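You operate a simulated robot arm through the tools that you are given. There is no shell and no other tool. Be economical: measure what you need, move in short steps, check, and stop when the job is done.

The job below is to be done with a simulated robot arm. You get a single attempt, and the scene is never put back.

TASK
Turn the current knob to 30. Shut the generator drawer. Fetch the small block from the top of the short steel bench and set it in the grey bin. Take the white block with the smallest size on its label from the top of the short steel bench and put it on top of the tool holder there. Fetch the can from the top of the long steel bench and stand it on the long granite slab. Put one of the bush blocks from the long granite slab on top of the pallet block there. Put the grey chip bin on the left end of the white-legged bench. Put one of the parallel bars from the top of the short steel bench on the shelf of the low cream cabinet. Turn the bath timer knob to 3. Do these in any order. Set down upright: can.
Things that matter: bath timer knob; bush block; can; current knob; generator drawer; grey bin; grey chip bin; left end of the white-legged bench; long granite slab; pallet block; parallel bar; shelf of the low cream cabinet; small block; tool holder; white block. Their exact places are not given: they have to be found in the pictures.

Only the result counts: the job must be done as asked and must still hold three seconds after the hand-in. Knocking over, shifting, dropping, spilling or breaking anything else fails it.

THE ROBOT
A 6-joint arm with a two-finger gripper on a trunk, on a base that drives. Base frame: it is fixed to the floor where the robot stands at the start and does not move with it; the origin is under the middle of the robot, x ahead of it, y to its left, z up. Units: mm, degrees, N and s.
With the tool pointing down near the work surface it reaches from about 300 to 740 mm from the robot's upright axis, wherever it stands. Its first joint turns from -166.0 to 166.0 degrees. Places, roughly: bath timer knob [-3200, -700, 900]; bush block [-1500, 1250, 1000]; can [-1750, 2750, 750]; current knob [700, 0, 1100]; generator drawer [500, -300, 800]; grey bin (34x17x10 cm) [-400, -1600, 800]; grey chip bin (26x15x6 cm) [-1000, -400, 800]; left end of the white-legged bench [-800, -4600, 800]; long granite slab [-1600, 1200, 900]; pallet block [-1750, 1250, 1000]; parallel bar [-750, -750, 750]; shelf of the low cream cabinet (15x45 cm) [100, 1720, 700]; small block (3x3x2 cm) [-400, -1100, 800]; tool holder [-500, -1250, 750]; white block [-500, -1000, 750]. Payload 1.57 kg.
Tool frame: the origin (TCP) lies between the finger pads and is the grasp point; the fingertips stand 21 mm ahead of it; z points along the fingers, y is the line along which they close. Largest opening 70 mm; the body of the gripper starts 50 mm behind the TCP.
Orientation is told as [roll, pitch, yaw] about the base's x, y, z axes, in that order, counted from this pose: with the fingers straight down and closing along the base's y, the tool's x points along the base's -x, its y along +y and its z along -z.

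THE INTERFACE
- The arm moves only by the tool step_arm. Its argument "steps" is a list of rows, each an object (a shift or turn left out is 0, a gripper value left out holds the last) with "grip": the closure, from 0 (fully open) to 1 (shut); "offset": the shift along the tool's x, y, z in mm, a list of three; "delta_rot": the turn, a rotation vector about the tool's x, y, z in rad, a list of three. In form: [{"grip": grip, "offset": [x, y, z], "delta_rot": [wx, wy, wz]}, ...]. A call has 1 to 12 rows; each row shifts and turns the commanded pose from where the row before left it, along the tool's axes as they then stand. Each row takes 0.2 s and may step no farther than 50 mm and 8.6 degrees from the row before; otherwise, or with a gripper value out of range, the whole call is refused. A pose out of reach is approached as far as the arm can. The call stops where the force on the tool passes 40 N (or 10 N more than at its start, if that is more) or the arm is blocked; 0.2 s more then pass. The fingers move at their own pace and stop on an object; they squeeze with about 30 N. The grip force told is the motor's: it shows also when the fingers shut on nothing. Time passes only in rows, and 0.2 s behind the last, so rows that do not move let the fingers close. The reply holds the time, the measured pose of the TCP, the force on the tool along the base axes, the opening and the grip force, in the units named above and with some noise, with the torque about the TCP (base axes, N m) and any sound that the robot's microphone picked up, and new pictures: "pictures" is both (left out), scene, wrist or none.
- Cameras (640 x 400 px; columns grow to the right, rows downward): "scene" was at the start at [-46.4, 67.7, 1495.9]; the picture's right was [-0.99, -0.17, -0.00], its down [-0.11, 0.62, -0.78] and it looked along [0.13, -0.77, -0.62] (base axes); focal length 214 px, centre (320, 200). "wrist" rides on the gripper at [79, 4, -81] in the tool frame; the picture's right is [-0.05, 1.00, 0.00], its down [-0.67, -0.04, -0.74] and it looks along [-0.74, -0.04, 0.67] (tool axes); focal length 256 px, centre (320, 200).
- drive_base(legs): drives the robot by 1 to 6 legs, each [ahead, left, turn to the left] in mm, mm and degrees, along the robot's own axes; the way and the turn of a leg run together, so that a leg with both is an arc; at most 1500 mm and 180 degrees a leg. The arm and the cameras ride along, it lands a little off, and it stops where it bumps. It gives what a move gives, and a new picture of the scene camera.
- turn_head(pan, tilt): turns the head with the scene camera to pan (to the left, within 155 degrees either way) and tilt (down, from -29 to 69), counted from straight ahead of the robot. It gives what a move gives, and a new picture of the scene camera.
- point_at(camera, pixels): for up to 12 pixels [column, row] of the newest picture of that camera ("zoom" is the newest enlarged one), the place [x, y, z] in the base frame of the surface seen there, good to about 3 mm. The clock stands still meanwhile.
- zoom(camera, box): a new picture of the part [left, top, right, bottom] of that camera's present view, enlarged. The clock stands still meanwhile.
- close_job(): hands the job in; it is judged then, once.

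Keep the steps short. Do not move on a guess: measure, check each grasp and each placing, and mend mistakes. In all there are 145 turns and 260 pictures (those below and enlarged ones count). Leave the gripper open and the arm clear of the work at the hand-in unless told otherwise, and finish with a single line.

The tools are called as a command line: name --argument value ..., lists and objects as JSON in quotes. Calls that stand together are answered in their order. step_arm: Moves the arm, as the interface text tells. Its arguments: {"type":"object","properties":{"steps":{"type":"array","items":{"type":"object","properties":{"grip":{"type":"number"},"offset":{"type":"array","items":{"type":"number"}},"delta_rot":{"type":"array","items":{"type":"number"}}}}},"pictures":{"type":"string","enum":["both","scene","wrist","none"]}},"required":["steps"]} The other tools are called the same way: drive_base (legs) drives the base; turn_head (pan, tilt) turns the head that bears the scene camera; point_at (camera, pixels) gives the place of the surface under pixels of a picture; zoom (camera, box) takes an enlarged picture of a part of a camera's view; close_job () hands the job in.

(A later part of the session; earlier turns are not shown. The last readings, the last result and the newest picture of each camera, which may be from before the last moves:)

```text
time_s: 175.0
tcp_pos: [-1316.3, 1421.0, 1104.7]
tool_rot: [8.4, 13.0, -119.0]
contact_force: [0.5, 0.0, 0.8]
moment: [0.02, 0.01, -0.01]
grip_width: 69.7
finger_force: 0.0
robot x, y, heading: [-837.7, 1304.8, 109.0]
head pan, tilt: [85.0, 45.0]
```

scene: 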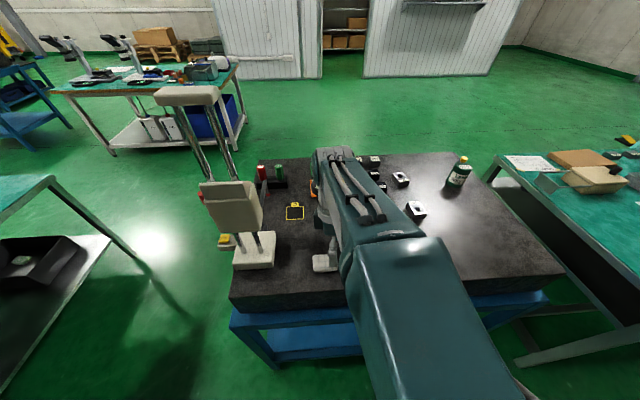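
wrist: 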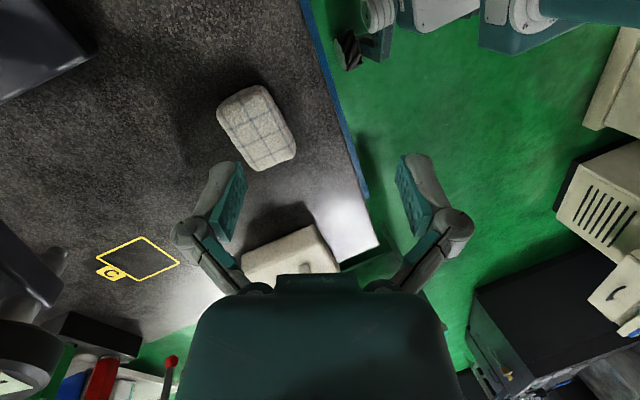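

step_arm --steps '[{"delta_rot": [0.146, 0, 0]}, {"delta_rot": [0, -0.114, 0]}, {"delta_rot": [0, -0.113, 0]}, {"offset": [43.8, -10.4, 0], "delta_rot": [0, 0, 0.09]}, {"offset": [43.8, -10.4, 0], "delta_rot": [0, 0, 0.09]}, {"offset": [43.8, -10.4, 0], "delta_rot": [0, 0, 0.09]}, {"offset": [43.8, -10.4, 0], "delta_rot": [0, 0, 0.09]}, {"offset": [43.8, -10.4, 0], "delta_rot": [0, 0, 0.09]}, {"offset": [43.8, -10.4, 0], "delta_rot": [0, 0, 0.09]}]' --pictures "scene"

```text
time_s: 177.0
tcp_pos: [-1189.2, 1656.4, 1104.3]
tool_rot: [0.0, -0.1, -150.0]
contact_force: [0.3, 0.2, 0.3]
moment: [0.0, 0.01, 0.03]
grip_width: 69.8
finger_force: 0.0
robot x, y, heading: [-835.5, 1308.2, 108.9]
head pan, tilt: [85.0, 45.0]
```

scene: 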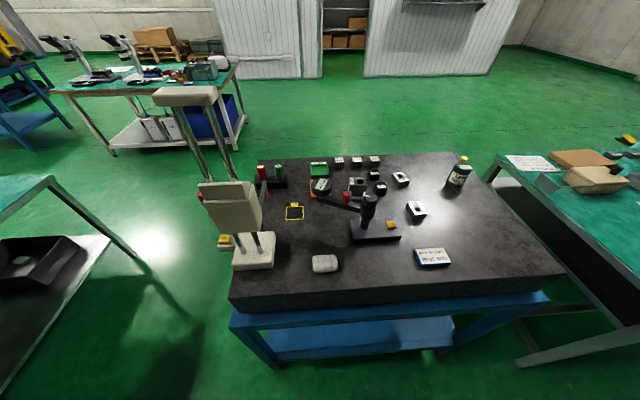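

Arm is free. Check the height gauge and the slab closely.

zoom --camera "scene" --box '[140, 70, 340, 290]'

zoom --camera "scene" --box '[290, 140, 480, 270]'

```text
1.82 times, centred on (240, 180) of scene
```

zoom: 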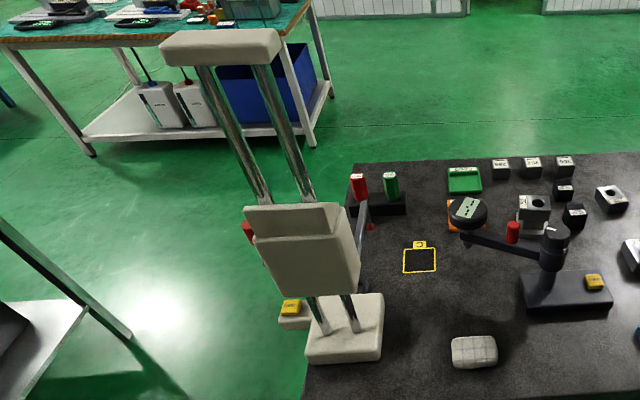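

```text
3.08 times, centred on (385, 205) of scene
```

zoom: 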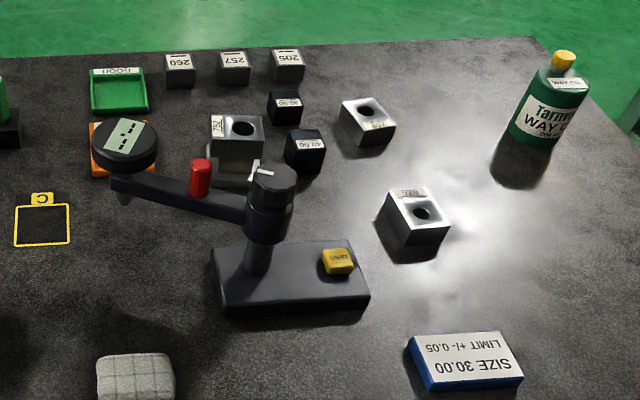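

All objects are fine. Retract the arm a little at the front, check, then drive to the end of the short bench for the chip bin.

step_arm --steps '[{"offset": [10.5, 37, -20]}, {"offset": [10.5, 37, -20]}, {"offset": [10.5, 37, -20]}]' --pictures "none"

```text
time_s: 177.8
tcp_pos: [-1105.2, 1576.3, 1164.3]
tool_rot: [0.2, 0.0, -149.9]
contact_force: [-0.4, 0.3, -1.3]
moment: [-0.01, 0.0, 0.02]
grip_width: 70.1
finger_force: 0.0
robot x, y, heading: [-839.3, 1301.1, 109.0]
head pan, tilt: [85.0, 45.0]
```

drive_base --legs '[[-900, 0, 0], [0, 0, -91.3]]'

turn_head --pan -120 --tilt 35

```text
time_s: 186.5
tcp_pos: [-265.0, 713.2, 1163.8]
tool_rot: [-0.1, 0.0, 119.2]
contact_force: [-0.1, -0.6, 0.1]
moment: [0.0, 0.05, 0.0]
grip_width: 69.8
finger_force: 0.1
robot x, y, heading: [-543.3, 444.9, 17.8]
head pan, tilt: [85.0, 45.0]
```

scene: 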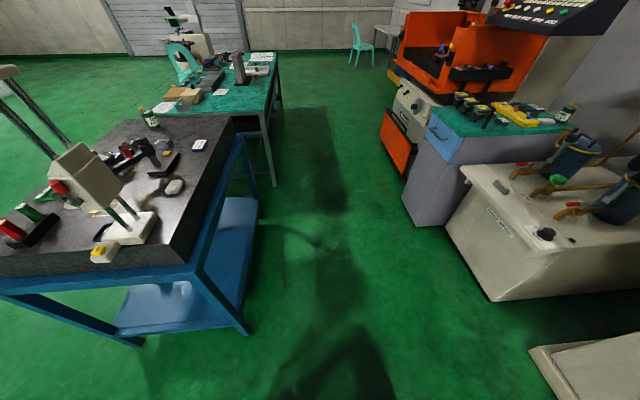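

```text
time_s: 189.4
tcp_pos: [-265.0, 713.1, 1165.4]
tool_rot: [-0.1, 0.0, 119.2]
contact_force: [-0.3, -0.1, -1.1]
moment: [0.03, 0.01, 0.02]
grip_width: 70.0
finger_force: 0.0
robot x, y, heading: [-542.6, 447.8, 17.7]
head pan, tilt: [-120.0, 35.0]
```

scene: 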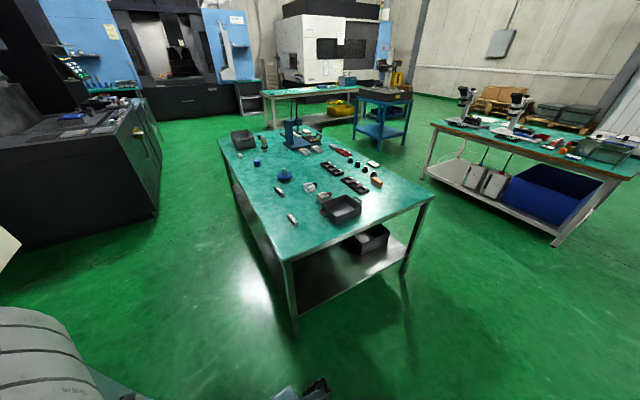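

drive_base --legs '[[-683, -188, 0]]'

turn_head --pan -85 --tilt 50

zoom --camera "scene" --box '[220, 150, 420, 290]'

```text
time_s: 193.3
tcp_pos: [-854.6, 325.2, 1165.7]
tool_rot: [0.1, 0.0, 118.9]
contact_force: [0.6, -1.4, 0.3]
moment: [0.0, -0.03, -0.02]
grip_width: 69.9
finger_force: 0.0
robot x, y, heading: [-1131.9, 62.3, 17.5]
head pan, tilt: [-120.0, 35.0]
```

scene: 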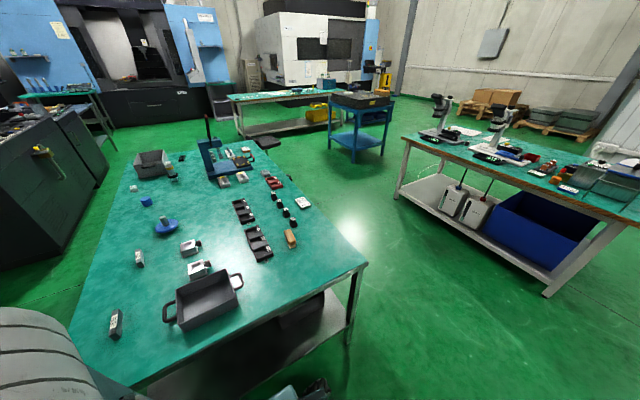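

```text
time_s: 194.3
tcp_pos: [-855.9, 324.9, 1164.2]
tool_rot: [0.1, 0.0, 118.9]
contact_force: [0.5, 0.2, 0.5]
moment: [0.0, 0.01, 0.01]
grip_width: 70.1
finger_force: 0.0
robot x, y, heading: [-1136.0, 63.9, 17.8]
head pan, tilt: [-85.0, 50.0]
```

scene: 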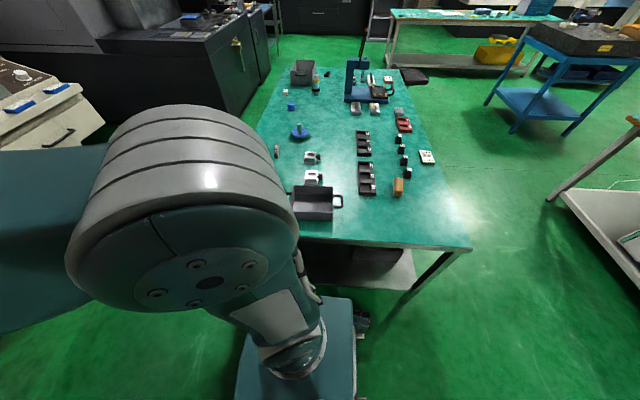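

```text
2.86 times, centred on (320, 220) of scene
```

zoom: 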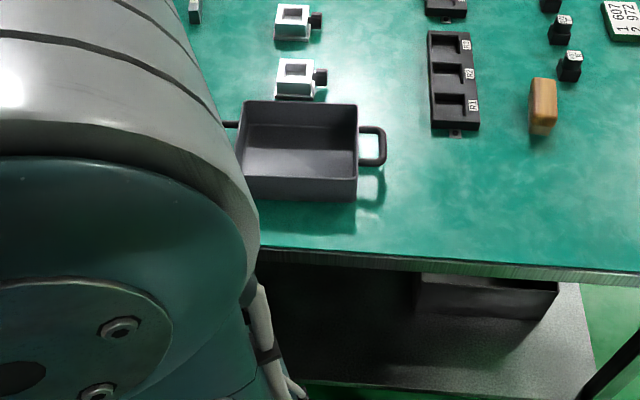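

point_at --camera "zoom" --pixels '[[355, 180], [300, 179], [258, 179], [300, 190], [300, 197], [300, 150], [356, 104], [300, 103], [358, 140], [383, 145], [300, 174], [245, 103]]'

```text
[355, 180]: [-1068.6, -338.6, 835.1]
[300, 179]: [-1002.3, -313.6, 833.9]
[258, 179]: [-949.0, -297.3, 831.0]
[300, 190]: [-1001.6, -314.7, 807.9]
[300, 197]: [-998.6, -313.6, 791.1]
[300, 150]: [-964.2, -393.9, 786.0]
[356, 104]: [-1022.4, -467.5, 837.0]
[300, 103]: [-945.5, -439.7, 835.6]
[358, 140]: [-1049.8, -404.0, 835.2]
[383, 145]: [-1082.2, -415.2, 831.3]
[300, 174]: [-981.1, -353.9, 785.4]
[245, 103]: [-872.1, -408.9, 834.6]
```

Near wall of the chip bin: rim centre ≈ (−994,−310), z 835, wall along azimuth ~21°. Swing the arm clockwise to the right side.

step_arm --steps '[{"offset": [47.3, -8.7, 0], "delta_rot": [0, 0, 0.1257]}, {"offset": [47.3, -8.7, 0], "delta_rot": [0, 0, 0.1257]}, {"offset": [47.3, -8.7, 0], "delta_rot": [0, 0, 0.1257]}, {"offset": [47.3, -8.7, 0], "delta_rot": [0, 0, 0.1257]}, {"offset": [47.3, -8.7, 0], "delta_rot": [0, 0, 0.1257]}, {"offset": [47.3, -8.7, 0], "delta_rot": [0, 0, 0.1257]}, {"offset": [47.3, -8.7, 0], "delta_rot": [0, 0, 0.1257]}, {"offset": [47.3, -8.7, 0], "delta_rot": [0, 0, 0.1257]}, {"offset": [47.3, -8.7, 0], "delta_rot": [0, 0, 0.1257]}, {"offset": [47.3, -8.7, 0], "delta_rot": [0, 0, 0.1257]}, {"offset": [47.3, -8.7, 0], "delta_rot": [0, 0, 0.1257]}, {"offset": [47.3, -8.7, 0], "delta_rot": [0, 0, 0.1257]}]' --pictures "none"

step_arm --steps '[{"offset": [47.3, -8.7, 0], "delta_rot": [0, 0, 0.05]}, {"offset": [47.3, -8.7, 20], "delta_rot": [0, 0, 0.05]}, {"offset": [0, 0, 45]}, {"offset": [0, 0, 45]}, {"offset": [0, 0, 45]}]' --pictures "both"

```text
time_s: 196.9
tcp_pos: [-858.6, -202.4, 1164.4]
tool_rot: [0.1, 0.0, 32.4]
contact_force: [0.1, -0.1, 0.4]
moment: [-0.02, 0.0, 0.01]
grip_width: 69.9
finger_force: 0.0
robot x, y, heading: [-1132.9, 58.0, 17.4]
head pan, tilt: [-85.0, 50.0]
```

```text
refused: row 2 steps farther than a row can; nothing moved
```

step_arm --steps '[{"offset": [43, -4.6, 0]}, {"offset": [43, -4.6, 0]}, {"offset": [43, -4.6, 0]}, {"offset": [43, -4.6, 0]}, {"delta_rot": [0, 0, 0.104]}, {"delta_rot": [0, 0, 0.104]}, {"offset": [0, 0, 45]}, {"offset": [0, 0, 45]}, {"offset": [0, 0, 45]}, {"offset": [0, 0, 45]}]' --pictures "both"

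```text
time_s: 199.1
tcp_pos: [-991.6, -306.9, 984.8]
tool_rot: [0.1, 0.0, 20.6]
contact_force: [-0.4, -0.1, -1.5]
moment: [0.01, 0.01, -0.04]
grip_width: 70.0
finger_force: 0.1
robot x, y, heading: [-1132.3, 65.2, 17.5]
head pan, tilt: [-85.0, 50.0]
```

scene: 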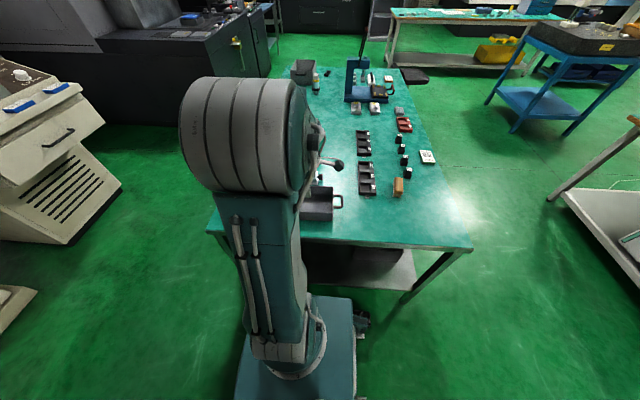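
wrist: 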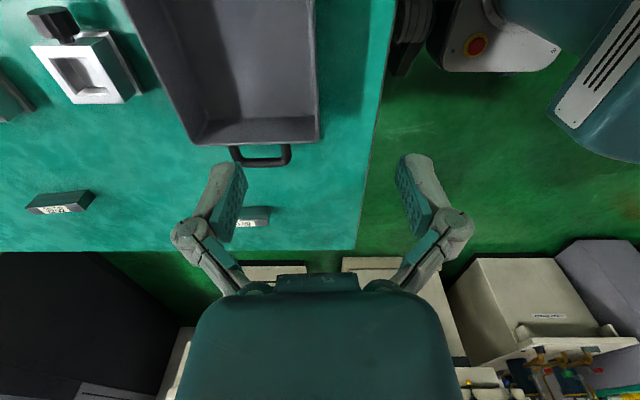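

point_at --camera "wrist" --pixels '[[315, 40], [316, 80], [317, 120], [312, 60], [319, 60], [190, 140], [300, 60]]'

zoom --camera "wrist" --box '[280, 0, 360, 150]'

```text
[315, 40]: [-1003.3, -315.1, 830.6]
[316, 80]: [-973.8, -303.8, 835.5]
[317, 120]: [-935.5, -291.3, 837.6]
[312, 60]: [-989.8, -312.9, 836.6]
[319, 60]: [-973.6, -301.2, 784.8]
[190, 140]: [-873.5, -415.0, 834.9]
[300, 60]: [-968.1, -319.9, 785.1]
```

```text
2.67 times, centred on (320, 75) of wrist
```

zoom: 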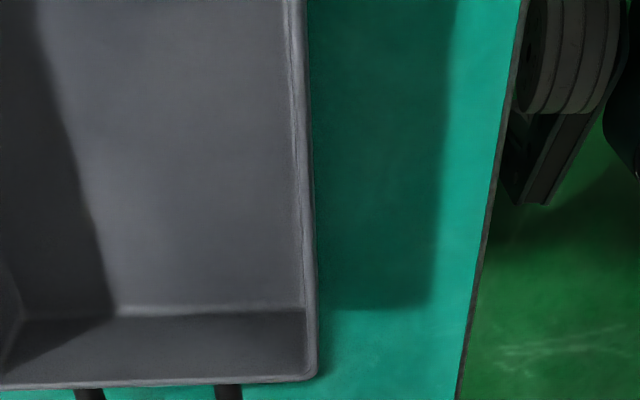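

step_arm --steps '[{"grip": 0.5, "offset": [0, -3.5, 40]}, {"offset": [0, 0, 45]}, {"offset": [0, 0, 45]}, {"offset": [0, 0, 33]}, {"grip": 1}, {"grip": 1}, {"grip": 1}]' --pictures "wrist"

```text
time_s: 200.7
tcp_pos: [-992.2, -311.4, 820.4]
tool_rot: [0.1, 0.0, 20.6]
contact_force: [-0.2, -0.2, -0.2]
moment: [0.0, 0.02, -0.07]
grip_width: 5.9
finger_force: 31.0
robot x, y, heading: [-1136.8, 61.7, 17.4]
head pan, tilt: [-85.0, 50.0]
```

wrist: 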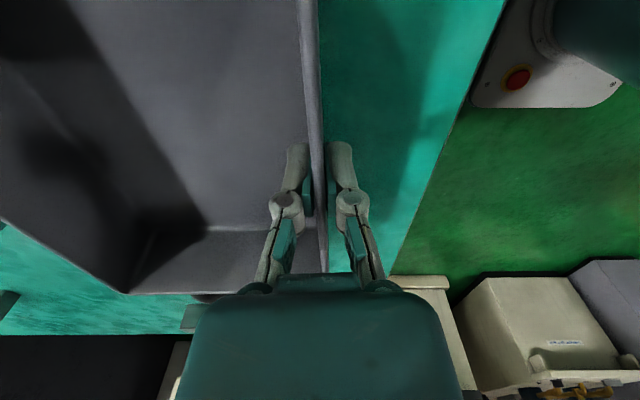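

Wall gripped (5.9 mm). Lift slowly and see whether the bin stays level.

step_arm --steps '[{"offset": [0, 0, -8]}, {"offset": [0, 0, -15]}, {"offset": [0, 0, -25]}, {}]' --pictures "both"

point_at --camera "wrist" --pixels '[[310, 60], [140, 290], [20, 225], [250, 290]]'

```text
time_s: 201.7
tcp_pos: [-991.5, -312.1, 870.0]
tool_rot: [0.1, 0.0, 20.5]
contact_force: [0.1, 1.0, -1.0]
moment: [0.17, 0.04, -0.01]
grip_width: 5.9
finger_force: 29.9
robot x, y, heading: [-1132.3, 57.0, 17.5]
head pan, tilt: [-85.0, 50.0]
```

scene: 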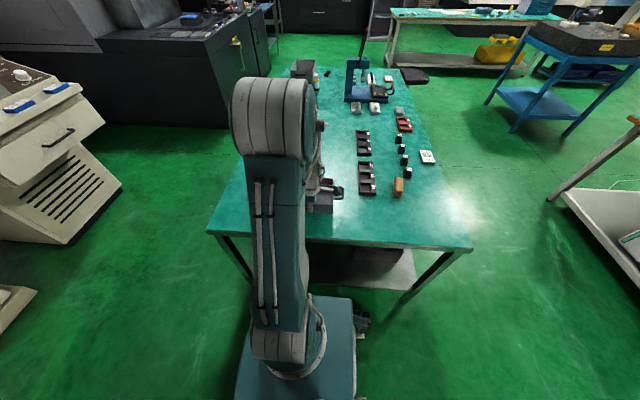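
wrist: 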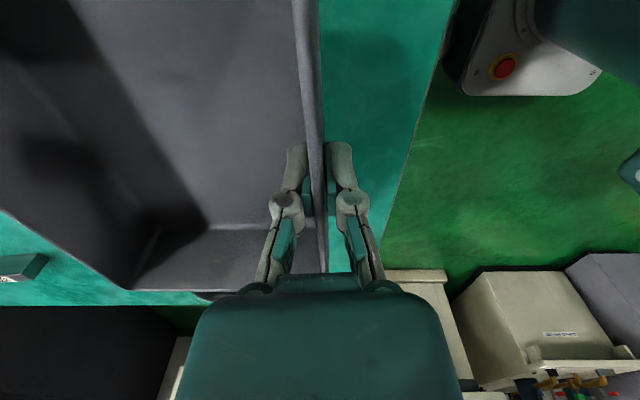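

```text
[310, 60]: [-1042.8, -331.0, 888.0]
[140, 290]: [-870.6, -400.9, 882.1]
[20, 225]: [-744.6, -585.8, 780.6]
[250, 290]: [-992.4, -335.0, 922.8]
```

Bin hangs level. Measure the white-legged bench from here.

zoom --camera "scene" --box '[340, 0, 600, 90]'

point_at --camera "scene" --pixels '[[400, 16], [392, 12], [393, 60], [555, 18], [480, 15], [440, 14], [425, 14], [405, 70], [355, 60], [330, 90], [280, 60], [490, 65]]'

```text
2.46 times, centred on (470, 45) of scene
```

zoom: 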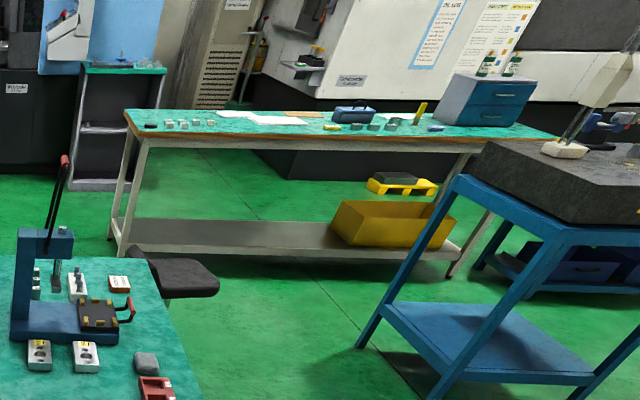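

```text
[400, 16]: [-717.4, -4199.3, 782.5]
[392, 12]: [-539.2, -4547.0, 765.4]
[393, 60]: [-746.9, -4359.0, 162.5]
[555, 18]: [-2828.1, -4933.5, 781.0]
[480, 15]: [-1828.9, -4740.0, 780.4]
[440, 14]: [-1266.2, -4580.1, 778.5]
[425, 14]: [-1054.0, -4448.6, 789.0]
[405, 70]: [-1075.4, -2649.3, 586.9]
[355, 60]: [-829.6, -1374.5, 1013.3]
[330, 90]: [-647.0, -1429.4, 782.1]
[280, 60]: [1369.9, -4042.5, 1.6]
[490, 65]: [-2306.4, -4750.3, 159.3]
```

Lift, tuck in, then drive around the near side of the bench.

step_arm --steps '[{"offset": [0, 0, -40]}, {"offset": [0, 0, -40]}, {"offset": [0, 12, -40]}, {"offset": [0, 12, -40]}, {"offset": [0, 12, -40]}]' --pictures "none"

drive_base --legs '[[930, 0, 0], [0, 0, -90.9]]'

```text
time_s: 202.9
tcp_pos: [-1006.1, -277.3, 1070.8]
tool_rot: [-0.1, 0.0, 20.4]
contact_force: [0.1, 0.7, -2.3]
moment: [0.12, 0.05, 0.02]
grip_width: 6.0
finger_force: 30.1
robot x, y, heading: [-1135.7, 66.7, 17.2]
head pan, tilt: [-85.0, 50.0]
```

```text
time_s: 211.7
tcp_pos: [-586.4, 226.4, 1070.6]
tool_rot: [0.1, 0.0, -72.0]
contact_force: [-0.4, 0.2, -2.9]
moment: [0.02, -0.17, 0.03]
grip_width: 6.1
finger_force: 30.0
robot x, y, heading: [-241.9, 338.0, -74.9]
head pan, tilt: [-85.0, 50.0]
```

scene: 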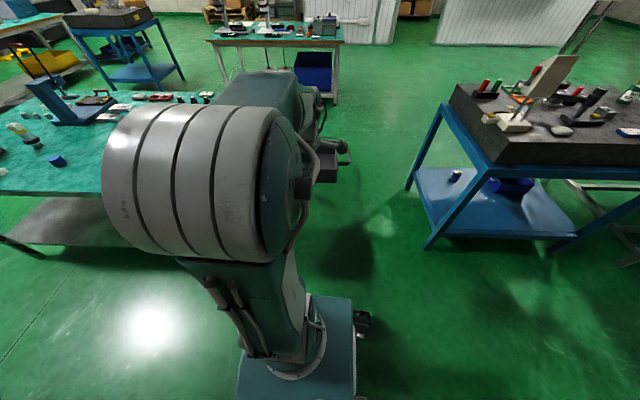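

drive_base --legs '[[1081, 21, 0], [0, 0, -8.4], [1208, 0, 0]]'

turn_head --pan -20 --tilt 25

```text
time_s: 223.6
tcp_pos: [-156.7, -1954.4, 1069.1]
tool_rot: [0.1, 0.0, -80.3]
contact_force: [0.5, 0.4, -1.5]
moment: [0.02, -0.11, -0.01]
grip_width: 6.2
finger_force: 29.3
robot x, y, heading: [202.0, -1890.0, -83.6]
head pan, tilt: [-85.0, 50.0]
```

scene: 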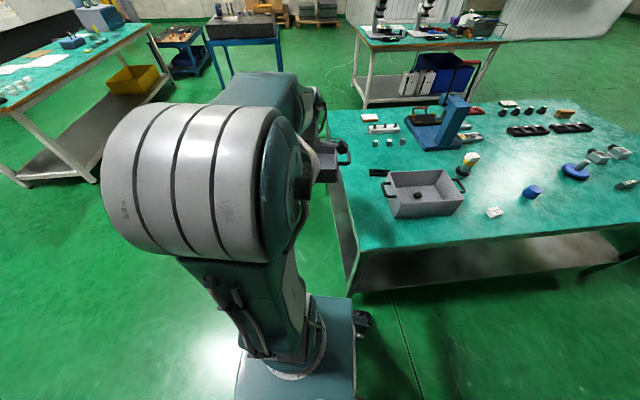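

```text
time_s: 224.9
tcp_pos: [-156.1, -1953.2, 1069.8]
tool_rot: [0.1, 0.0, -80.4]
contact_force: [-0.4, 0.0, -1.8]
moment: [0.05, -0.15, 0.0]
grip_width: 6.0
finger_force: 30.2
robot x, y, heading: [200.9, -1889.5, -83.2]
head pan, tilt: [-20.0, 25.0]
```

scene: 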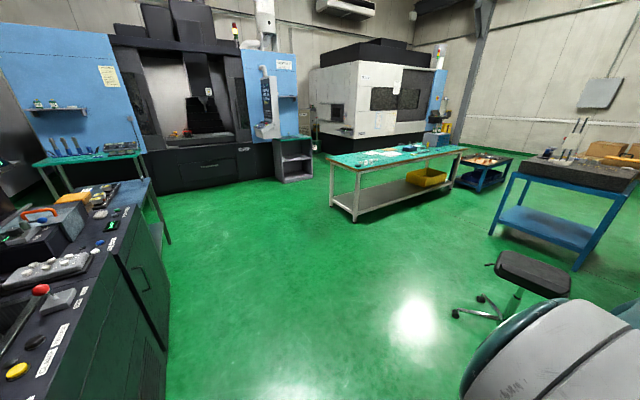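

zoom --camera "scene" --box '[310, 130, 480, 230]'

point_at --camera "scene" --pixels '[[357, 171], [330, 157], [345, 160], [360, 165], [350, 157], [375, 166], [355, 220], [333, 205], [450, 147], [390, 165], [310, 280], [370, 230]]'

```text
3.76 times, centred on (395, 180) of scene
```

zoom: 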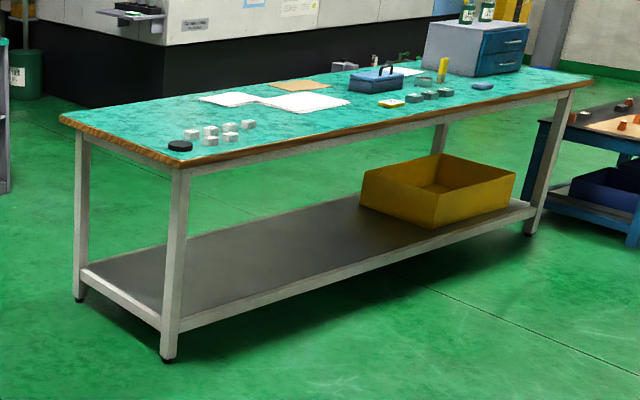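

```text
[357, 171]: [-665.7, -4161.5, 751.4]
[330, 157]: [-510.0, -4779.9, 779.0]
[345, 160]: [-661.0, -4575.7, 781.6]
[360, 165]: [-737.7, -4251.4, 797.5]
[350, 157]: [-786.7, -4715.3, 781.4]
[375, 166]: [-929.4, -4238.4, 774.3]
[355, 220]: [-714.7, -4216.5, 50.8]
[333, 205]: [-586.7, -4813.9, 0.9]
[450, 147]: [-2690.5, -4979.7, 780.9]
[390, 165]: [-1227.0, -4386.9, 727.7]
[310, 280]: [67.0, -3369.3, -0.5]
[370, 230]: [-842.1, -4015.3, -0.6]
```

point_at --camera "scene" --pixels '[[285, 183], [312, 180], [295, 140], [180, 205], [300, 200], [310, 215], [272, 190], [320, 190]]'

```text
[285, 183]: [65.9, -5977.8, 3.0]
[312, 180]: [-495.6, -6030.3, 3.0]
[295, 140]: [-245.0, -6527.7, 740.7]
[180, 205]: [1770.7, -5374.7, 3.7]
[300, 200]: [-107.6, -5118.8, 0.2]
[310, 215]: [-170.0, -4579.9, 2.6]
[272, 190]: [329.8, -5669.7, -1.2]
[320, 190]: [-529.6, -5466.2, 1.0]
```

Floor is open. Drive to the bench's left end.

drive_base --legs '[[1246, -346, 0], [1246, -386, 0], [0, 0, 7.4]]'

turn_head --pan -100 --tilt 48

```text
time_s: 238.2
tcp_pos: [-600.0, -4548.9, 1069.7]
tool_rot: [0.2, 0.1, -73.8]
contact_force: [0.3, 0.1, -2.8]
moment: [0.08, -0.17, -0.02]
grip_width: 6.1
finger_force: 30.1
robot x, y, heading: [-252.7, -4449.4, -76.9]
head pan, tilt: [-20.0, 25.0]
```

scene: 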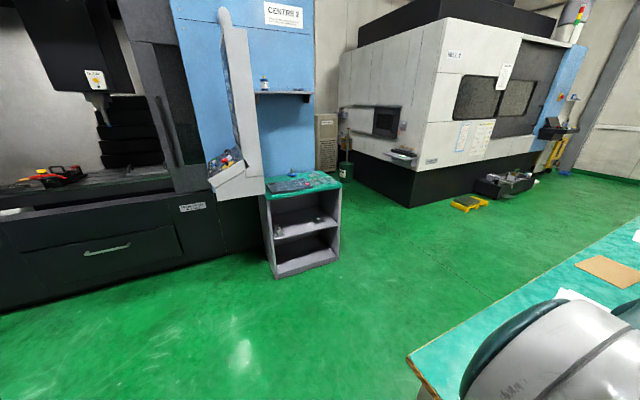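

```text
time_s: 239.7
tcp_pos: [-600.8, -4547.9, 1069.6]
tool_rot: [0.1, 0.0, -73.8]
contact_force: [0.0, 0.4, -3.1]
moment: [0.06, -0.11, 0.02]
grip_width: 6.1
finger_force: 30.7
robot x, y, heading: [-255.5, -4448.3, -76.9]
head pan, tilt: [-100.0, 48.0]
```

scene: 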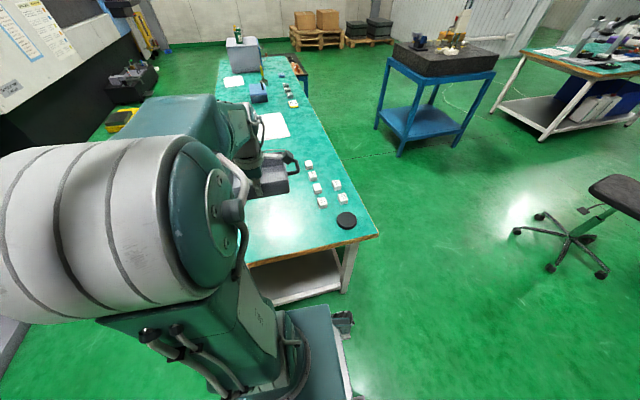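

point_at --camera "scene" --pixels '[[309, 163], [313, 176], [317, 188], [321, 202], [337, 184], [343, 198], [345, 219], [265, 225], [300, 240], [272, 126], [280, 210], [289, 200]]'

step_arm --steps '[{}]' --pictures "wrist"

```text
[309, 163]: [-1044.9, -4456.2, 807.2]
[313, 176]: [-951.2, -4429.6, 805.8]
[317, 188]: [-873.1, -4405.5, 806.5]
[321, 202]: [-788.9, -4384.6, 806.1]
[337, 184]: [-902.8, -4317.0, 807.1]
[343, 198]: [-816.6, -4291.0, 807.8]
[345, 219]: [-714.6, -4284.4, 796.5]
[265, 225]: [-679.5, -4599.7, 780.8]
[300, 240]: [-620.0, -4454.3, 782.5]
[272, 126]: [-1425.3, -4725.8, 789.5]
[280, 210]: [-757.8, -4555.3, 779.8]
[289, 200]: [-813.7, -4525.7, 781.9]
```

```text
time_s: 240.1
tcp_pos: [-599.8, -4548.9, 1068.6]
tool_rot: [0.2, 0.0, -73.9]
contact_force: [0.0, 0.0, -2.3]
moment: [0.06, -0.14, 0.0]
grip_width: 6.0
finger_force: 29.9
robot x, y, heading: [-253.2, -4447.0, -76.7]
head pan, tilt: [-100.0, 48.0]
```

wrist: 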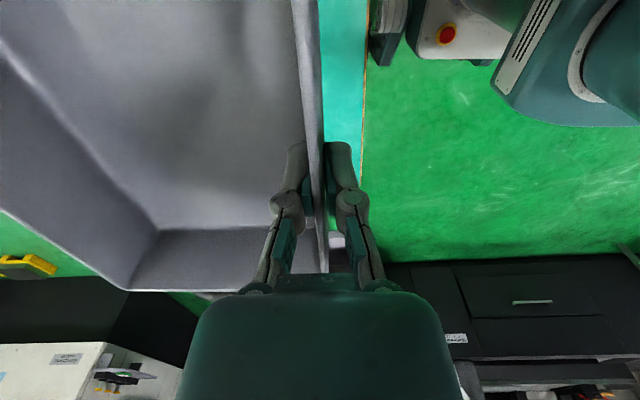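

Free area confirmed. Move the bin over (−773,−4622) and lower.

step_arm --steps '[{"offset": [-7.3, -39.6, 0]}, {"offset": [-7.3, -39.6, 0]}, {"offset": [-7.3, -39.6, 0]}, {"offset": [0, 0, 45]}, {"offset": [0, 0, 45]}, {"offset": [0, 0, 45]}, {"offset": [0, 0, 45]}, {"offset": [0, 0, 35]}, {"offset": [0, 0, 15]}]' --pictures "both"

```text
time_s: 242.1
tcp_pos: [-707.5, -4602.5, 838.4]
tool_rot: [0.0, 0.0, -73.9]
contact_force: [-0.3, 0.9, -1.9]
moment: [0.03, -0.13, -0.05]
grip_width: 6.1
finger_force: 30.9
robot x, y, heading: [-251.3, -4444.2, -76.9]
head pan, tilt: [-100.0, 48.0]
```

scene: 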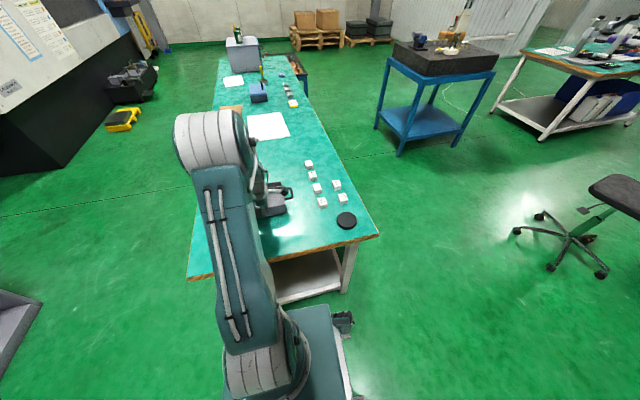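
wrist: 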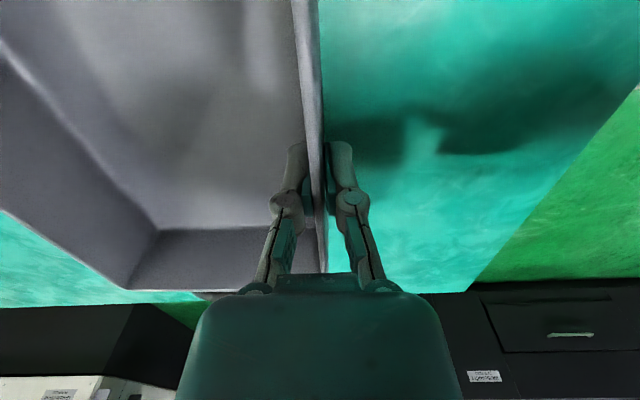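

step_arm --steps '[{"offset": [0, 0, 8]}, {"offset": [0, 0, 4]}, {"offset": [0, 0, 2]}, {"offset": [0, 0, 1.5]}]' --pictures "none"

step_arm --steps '[{"offset": [0, 0, 1.5]}, {"offset": [0, 0, 1]}]' --pictures "none"

```text
time_s: 243.1
tcp_pos: [-708.0, -4601.5, 824.1]
tool_rot: [0.1, -0.1, -73.9]
contact_force: [-0.6, -0.4, -2.4]
moment: [0.05, -0.16, 0.03]
grip_width: 6.0
finger_force: 29.5
robot x, y, heading: [-252.9, -4444.7, -76.8]
head pan, tilt: [-100.0, 48.0]
```

```text
time_s: 243.7
tcp_pos: [-708.6, -4601.6, 820.4]
tool_rot: [0.1, 0.0, -73.9]
contact_force: [0.2, 0.3, -0.9]
moment: [-0.06, -0.01, 0.04]
grip_width: 6.0
finger_force: 29.8
robot x, y, heading: [-251.9, -4444.4, -76.7]
head pan, tilt: [-100.0, 48.0]
```

Weight is taken up (moment gone). One more mm, release and rise.

step_arm --steps '[{"offset": [0, 0, 1]}, {}, {"grip": 0.5}, {"grip": 0.5}, {"offset": [0, 0, -20]}, {"offset": [0, 0, -45]}, {"offset": [0, 0, -45]}, {"offset": [0, 0, -45]}, {"offset": [0, 0, -45]}, {"offset": [0, 40, -20]}, {"offset": [0, 40, -20]}, {"offset": [0, 20, -20]}]' --pictures "both"

```text
time_s: 246.3
tcp_pos: [-610.3, -4574.0, 1080.2]
tool_rot: [0.1, 0.0, -73.9]
contact_force: [0.5, -0.2, 0.1]
moment: [0.02, 0.02, 0.04]
grip_width: 34.9
finger_force: 0.1
robot x, y, heading: [-252.0, -4445.2, -76.9]
head pan, tilt: [-100.0, 48.0]
```

scene: 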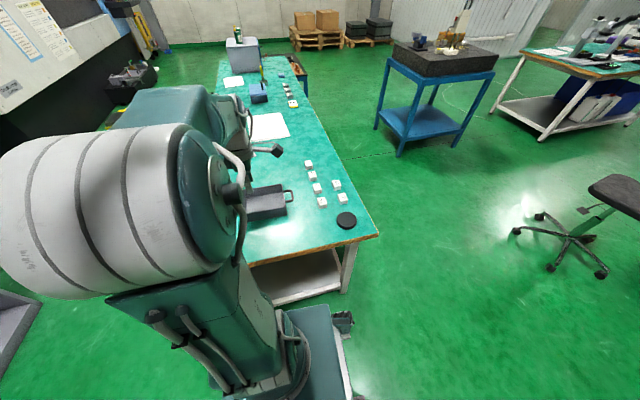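
wrist: 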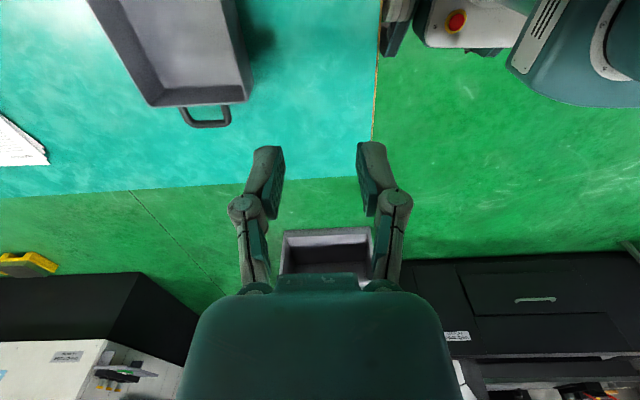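

Chip bin is placed. Now find the bath timer on the far bench at right.

turn_head --pan -135 --tilt 20

zoom --camera "scene" --box '[200, 40, 500, 230]'

```text
time_s: 247.3
tcp_pos: [-612.2, -4574.7, 1079.8]
tool_rot: [0.1, 0.0, -74.0]
contact_force: [-0.2, 0.2, 0.4]
moment: [0.0, -0.03, 0.0]
grip_width: 34.9
finger_force: 0.2
robot x, y, heading: [-253.0, -4445.9, -76.6]
head pan, tilt: [-135.0, 20.0]
```

scene: 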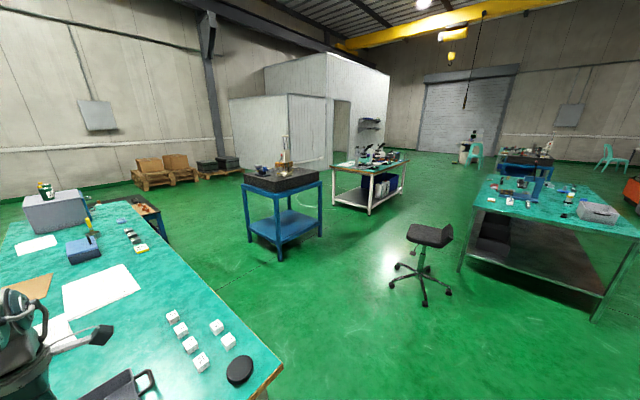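

```text
2.11 times, centred on (350, 135) of scene
```

zoom: 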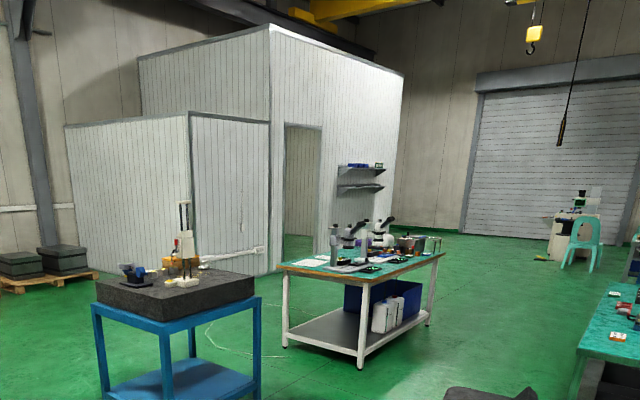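

point_at --camera "scene" --pixels '[[370, 168], [333, 166], [408, 156], [400, 189], [369, 213], [334, 202], [246, 235], [279, 257], [320, 234], [423, 303], [400, 265], [391, 155]]'

```text
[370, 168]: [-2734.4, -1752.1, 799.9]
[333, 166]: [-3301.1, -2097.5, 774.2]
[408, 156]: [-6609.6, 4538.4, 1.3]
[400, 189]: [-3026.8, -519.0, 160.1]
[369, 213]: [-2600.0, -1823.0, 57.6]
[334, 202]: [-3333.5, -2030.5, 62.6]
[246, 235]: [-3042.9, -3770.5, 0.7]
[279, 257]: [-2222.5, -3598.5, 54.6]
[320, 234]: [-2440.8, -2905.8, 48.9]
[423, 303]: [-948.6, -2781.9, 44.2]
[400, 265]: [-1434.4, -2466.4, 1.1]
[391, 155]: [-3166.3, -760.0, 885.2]
```

Bath bench lies at x≈−2600…−3300. Swing the arm to the robot's front, then drive backwards along a clear lane in stages.

step_arm --steps '[{"grip": 0, "offset": [-47.6, 6.1, 0], "delta_rot": [0, 0, -0.1257]}, {"offset": [-47.6, 6.1, 0], "delta_rot": [0, 0, -0.1257]}, {"offset": [-47.6, 6.1, 0], "delta_rot": [0, 0, -0.1257]}, {"offset": [-47.6, 6.1, 0], "delta_rot": [0, 0, -0.1257]}, {"offset": [-47.6, 6.1, 0], "delta_rot": [0, 0, -0.1257]}, {"offset": [-47.6, 6.1, 0], "delta_rot": [0, 0, -0.1257]}, {"offset": [-47.6, 6.1, 0], "delta_rot": [0, 0, -0.1257]}, {"offset": [-47.6, 6.1, 0], "delta_rot": [0, 0, -0.1257]}, {"offset": [-47.6, 6.1, 0], "delta_rot": [0, 0, -0.1257]}, {"offset": [-47.6, 6.1, 0], "delta_rot": [0, 0, -0.1257]}]' --pictures "none"

drive_base --legs '[[-870, 209, 0], [-329, -734, 0], [-329, -734, 0]]'

```text
time_s: 249.5
tcp_pos: [-236.5, -4826.8, 1080.8]
tool_rot: [0.1, 0.0, -1.8]
contact_force: [0.9, -0.8, 0.3]
moment: [-0.03, 0.01, 0.0]
grip_width: 69.8
finger_force: 0.0
robot x, y, heading: [-250.0, -4445.4, -76.7]
head pan, tilt: [-135.0, 20.0]
```

```text
time_s: 262.1
tcp_pos: [-1808.9, -3634.0, 1081.0]
tool_rot: [0.0, 0.2, -1.2]
contact_force: [-0.4, 0.3, 0.9]
moment: [0.0, 0.02, 0.01]
grip_width: 70.2
finger_force: 0.0
robot x, y, heading: [-1825.5, -3252.3, -76.2]
head pan, tilt: [-135.0, 20.0]
```

scene: 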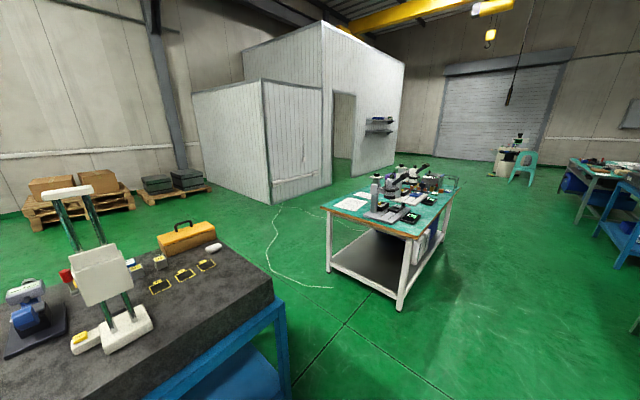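

drive_base --legs '[[-1319, 298, 0], [-722, -207, 0], [-600, -140, 0]]'

turn_head --pan -100 --tilt 35

zoom --camera "scene" --box '[220, 100, 420, 240]'

```text
time_s: 275.6
tcp_pos: [-2486.1, -1079.6, 1081.5]
tool_rot: [0.1, 0.0, -1.1]
contact_force: [0.1, 0.2, -0.3]
moment: [0.03, -0.01, -0.02]
grip_width: 69.9
finger_force: 0.1
robot x, y, heading: [-2506.4, -697.6, -76.3]
head pan, tilt: [-135.0, 20.0]
```

scene: 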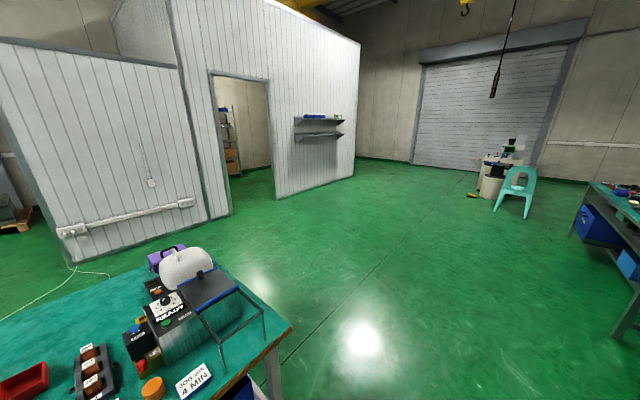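

```text
time_s: 276.6
tcp_pos: [-2485.3, -1080.1, 1081.8]
tool_rot: [0.1, 0.0, -1.2]
contact_force: [0.1, -0.2, -0.2]
moment: [0.02, 0.02, 0.0]
grip_width: 70.0
finger_force: 0.0
robot x, y, heading: [-2500.4, -698.9, -75.9]
head pan, tilt: [-100.0, 35.0]
```

scene: 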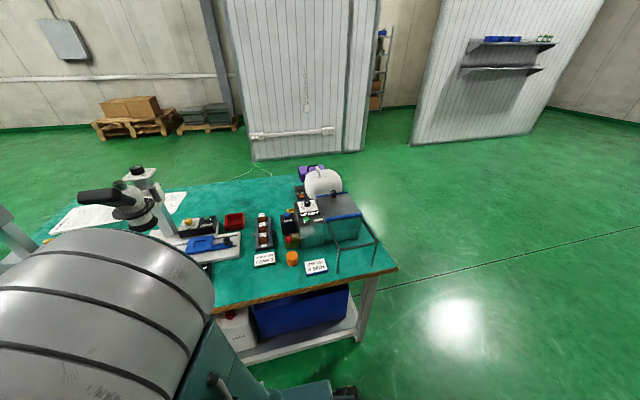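

```text
2.86 times, centred on (320, 170) of scene
```

zoom: 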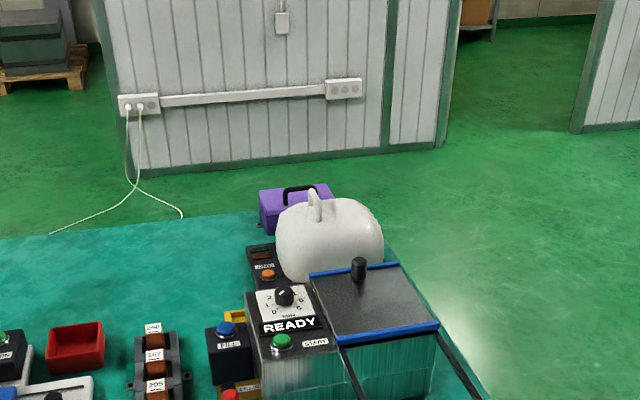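

The timer knob is at about (308,204). Enlarge it and measure.

zoom --camera "scene" --box '[285, 180, 345, 225]'

point_at --camera "zoom" --pixels '[[245, 245], [180, 205], [310, 205], [200, 290], [310, 290], [245, 225], [330, 330], [180, 330], [355, 270], [420, 250], [150, 215], [245, 205]]'

```text
8.89 times, centred on (315, 202) of scene
```

zoom: 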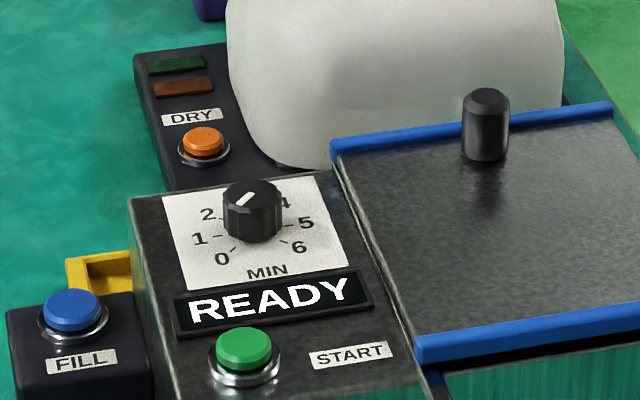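

```text
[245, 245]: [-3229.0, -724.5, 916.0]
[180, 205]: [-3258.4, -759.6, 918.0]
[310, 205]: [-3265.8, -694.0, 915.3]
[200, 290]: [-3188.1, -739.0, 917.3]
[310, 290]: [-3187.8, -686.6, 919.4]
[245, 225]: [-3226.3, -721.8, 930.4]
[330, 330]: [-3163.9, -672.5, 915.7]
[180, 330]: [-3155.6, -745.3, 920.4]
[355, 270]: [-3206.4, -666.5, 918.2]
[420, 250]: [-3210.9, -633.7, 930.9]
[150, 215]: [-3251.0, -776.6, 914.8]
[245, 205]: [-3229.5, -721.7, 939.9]
```

point_at --camera "zoom" --pixels '[[222, 258], [197, 237], [208, 213], [284, 200], [306, 222], [299, 246], [253, 188], [228, 190], [278, 190], [253, 179], [239, 202], [253, 200]]'

zoom --camera "scene" --box '[297, 192, 321, 210]'

```text
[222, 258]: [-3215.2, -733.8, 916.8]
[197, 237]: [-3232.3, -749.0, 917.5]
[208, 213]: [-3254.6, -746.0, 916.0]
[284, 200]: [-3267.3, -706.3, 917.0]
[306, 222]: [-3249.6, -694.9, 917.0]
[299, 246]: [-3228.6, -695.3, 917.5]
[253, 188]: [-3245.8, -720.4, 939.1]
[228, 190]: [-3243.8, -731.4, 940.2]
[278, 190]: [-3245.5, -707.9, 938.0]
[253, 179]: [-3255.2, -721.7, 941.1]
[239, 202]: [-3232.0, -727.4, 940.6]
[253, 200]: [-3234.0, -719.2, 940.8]
```

```text
16.00 times, centred on (309, 201) of scene
```

zoom: 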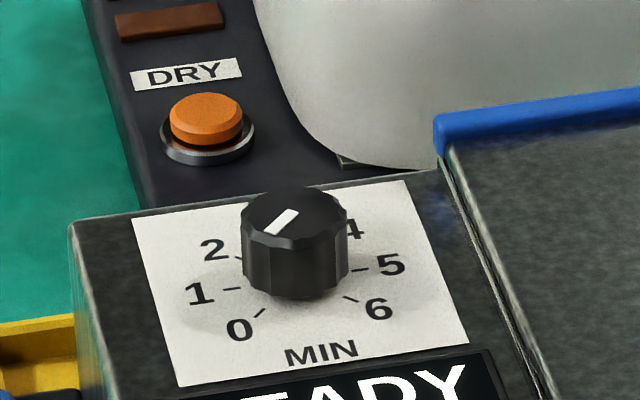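

Pointer is at 0; labels are 45° apart, so 3 needs a 135° clockwise turn. Check the neighbours' heights (microscope, jug, lid knob, frame).

point_at --camera "scene" --pixels '[[140, 170], [100, 197], [120, 215], [325, 172], [310, 185], [332, 193], [205, 225], [345, 220], [375, 240], [323, 168], [309, 190], [175, 195]]'

drive_base --legs '[[0, -125, 0]]'

```text
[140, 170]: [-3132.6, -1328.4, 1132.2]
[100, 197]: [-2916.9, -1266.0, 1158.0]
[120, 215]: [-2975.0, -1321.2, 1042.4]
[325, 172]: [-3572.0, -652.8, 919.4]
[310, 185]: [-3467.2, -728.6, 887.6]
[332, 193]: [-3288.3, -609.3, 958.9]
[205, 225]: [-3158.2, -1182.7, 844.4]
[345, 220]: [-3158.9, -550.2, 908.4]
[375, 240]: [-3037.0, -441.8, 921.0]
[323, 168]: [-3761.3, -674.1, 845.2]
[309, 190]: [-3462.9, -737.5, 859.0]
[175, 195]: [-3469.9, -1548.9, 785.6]
```

```text
time_s: 277.8
tcp_pos: [-2598.8, -1108.6, 1081.6]
tool_rot: [0.1, 0.2, -1.2]
contact_force: [0.4, 0.7, 0.0]
moment: [0.0, -0.06, 0.04]
grip_width: 70.1
finger_force: 0.1
robot x, y, heading: [-2621.5, -727.9, -76.0]
head pan, tilt: [-100.0, 35.0]
```

scene: 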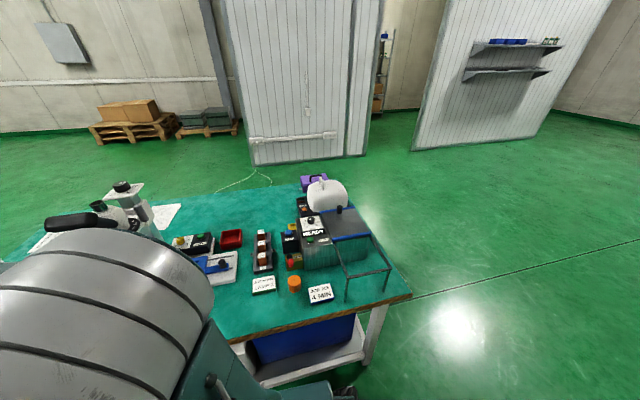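

step_arm --steps '[{"offset": [0, 0, -30]}, {"offset": [0, 0, -30]}, {"offset": [48, 0.5, 0], "delta_rot": [0, 0, 0.1257]}, {"offset": [48, 0.5, 0], "delta_rot": [0, 0, 0.1257]}, {"offset": [48, 0.5, 0], "delta_rot": [0, 0, 0.1257]}, {"offset": [48, 0.5, 0], "delta_rot": [0, 0, 0.1257]}, {"offset": [48, 0.5, 0], "delta_rot": [0, 0, 0.1257]}, {"offset": [48, 0.5, 0], "delta_rot": [0, 0, 0.1257]}, {"offset": [48, 0.5, 0], "delta_rot": [0, 0, 0.1257]}, {"offset": [48, 0.5, 0], "delta_rot": [0, 0, 0.1257]}, {"offset": [48, 0.5, 0], "delta_rot": [0, 0, 0.1257]}, {"offset": [48, 0.5, 0], "delta_rot": [0, 0, 0.1257]}]' --pictures "none"

step_arm --steps '[{"offset": [48, 0.5, 0], "delta_rot": [0, 0, 0.1257]}, {"offset": [48, 0.5, 0], "delta_rot": [0, 0, 0.1257]}]' --pictures "scene"

```text
time_s: 280.4
tcp_pos: [-2983.3, -860.1, 1139.8]
tool_rot: [0.4, 0.1, -73.3]
contact_force: [0.0, 0.7, 0.5]
moment: [0.0, 0.04, -0.02]
grip_width: 69.9
finger_force: 0.0
robot x, y, heading: [-2622.4, -729.7, -76.3]
head pan, tilt: [-100.0, 35.0]
```

```text
time_s: 281.0
tcp_pos: [-3003.9, -764.6, 1139.4]
tool_rot: [0.4, 0.1, -87.7]
contact_force: [0.4, -0.2, 0.3]
moment: [-0.02, 0.03, -0.02]
grip_width: 69.8
finger_force: 0.0
robot x, y, heading: [-2618.6, -726.1, -76.2]
head pan, tilt: [-100.0, 35.0]
```

scene: 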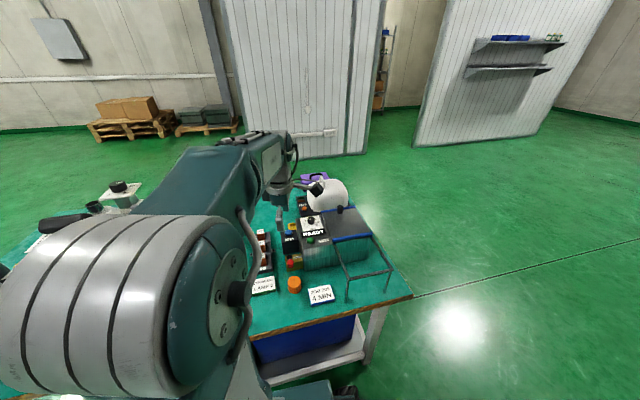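

step_arm --steps '[{"delta_rot": [0.007, 0, 0.147]}, {"delta_rot": [0, 0, 0.147]}, {"delta_rot": [0, 0, 0.147]}, {"offset": [-8.8, -39.4, 15]}, {"offset": [-8.8, -39.4, 15]}, {"offset": [-8.8, -39.4, 15]}, {"offset": [-8.8, -39.4, 15]}, {"offset": [-8.8, -39.4, 15]}, {"offset": [-8.8, -39.4, 15]}, {"offset": [0, 0, 30]}]' --pictures "both"

```text
time_s: 283.2
tcp_pos: [-3241.8, -720.6, 1019.1]
tool_rot: [0.0, 0.1, -113.0]
contact_force: [-0.6, 0.2, -0.2]
moment: [-0.03, -0.03, 0.02]
grip_width: 70.1
finger_force: 0.1
robot x, y, heading: [-2622.0, -729.2, -76.0]
head pan, tilt: [-100.0, 35.0]
```

scene: 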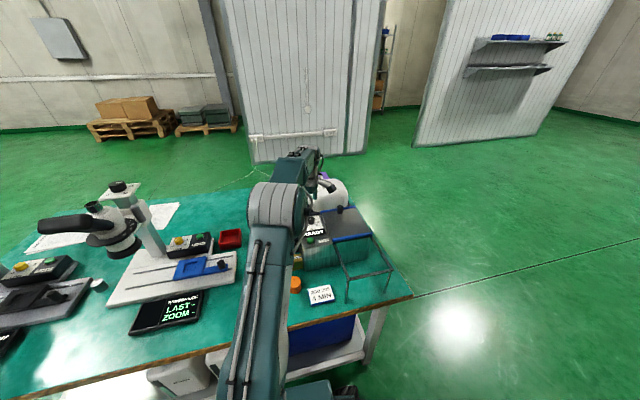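
wrist: 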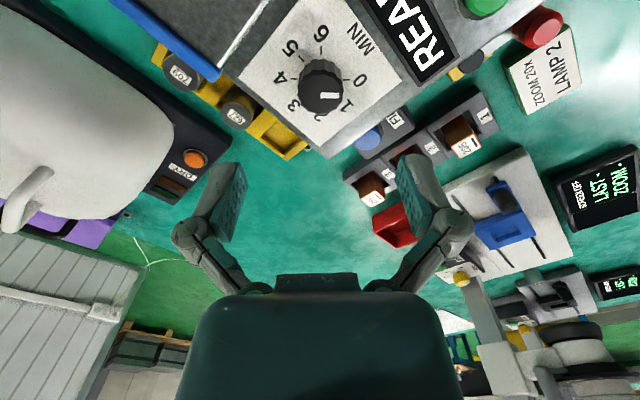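

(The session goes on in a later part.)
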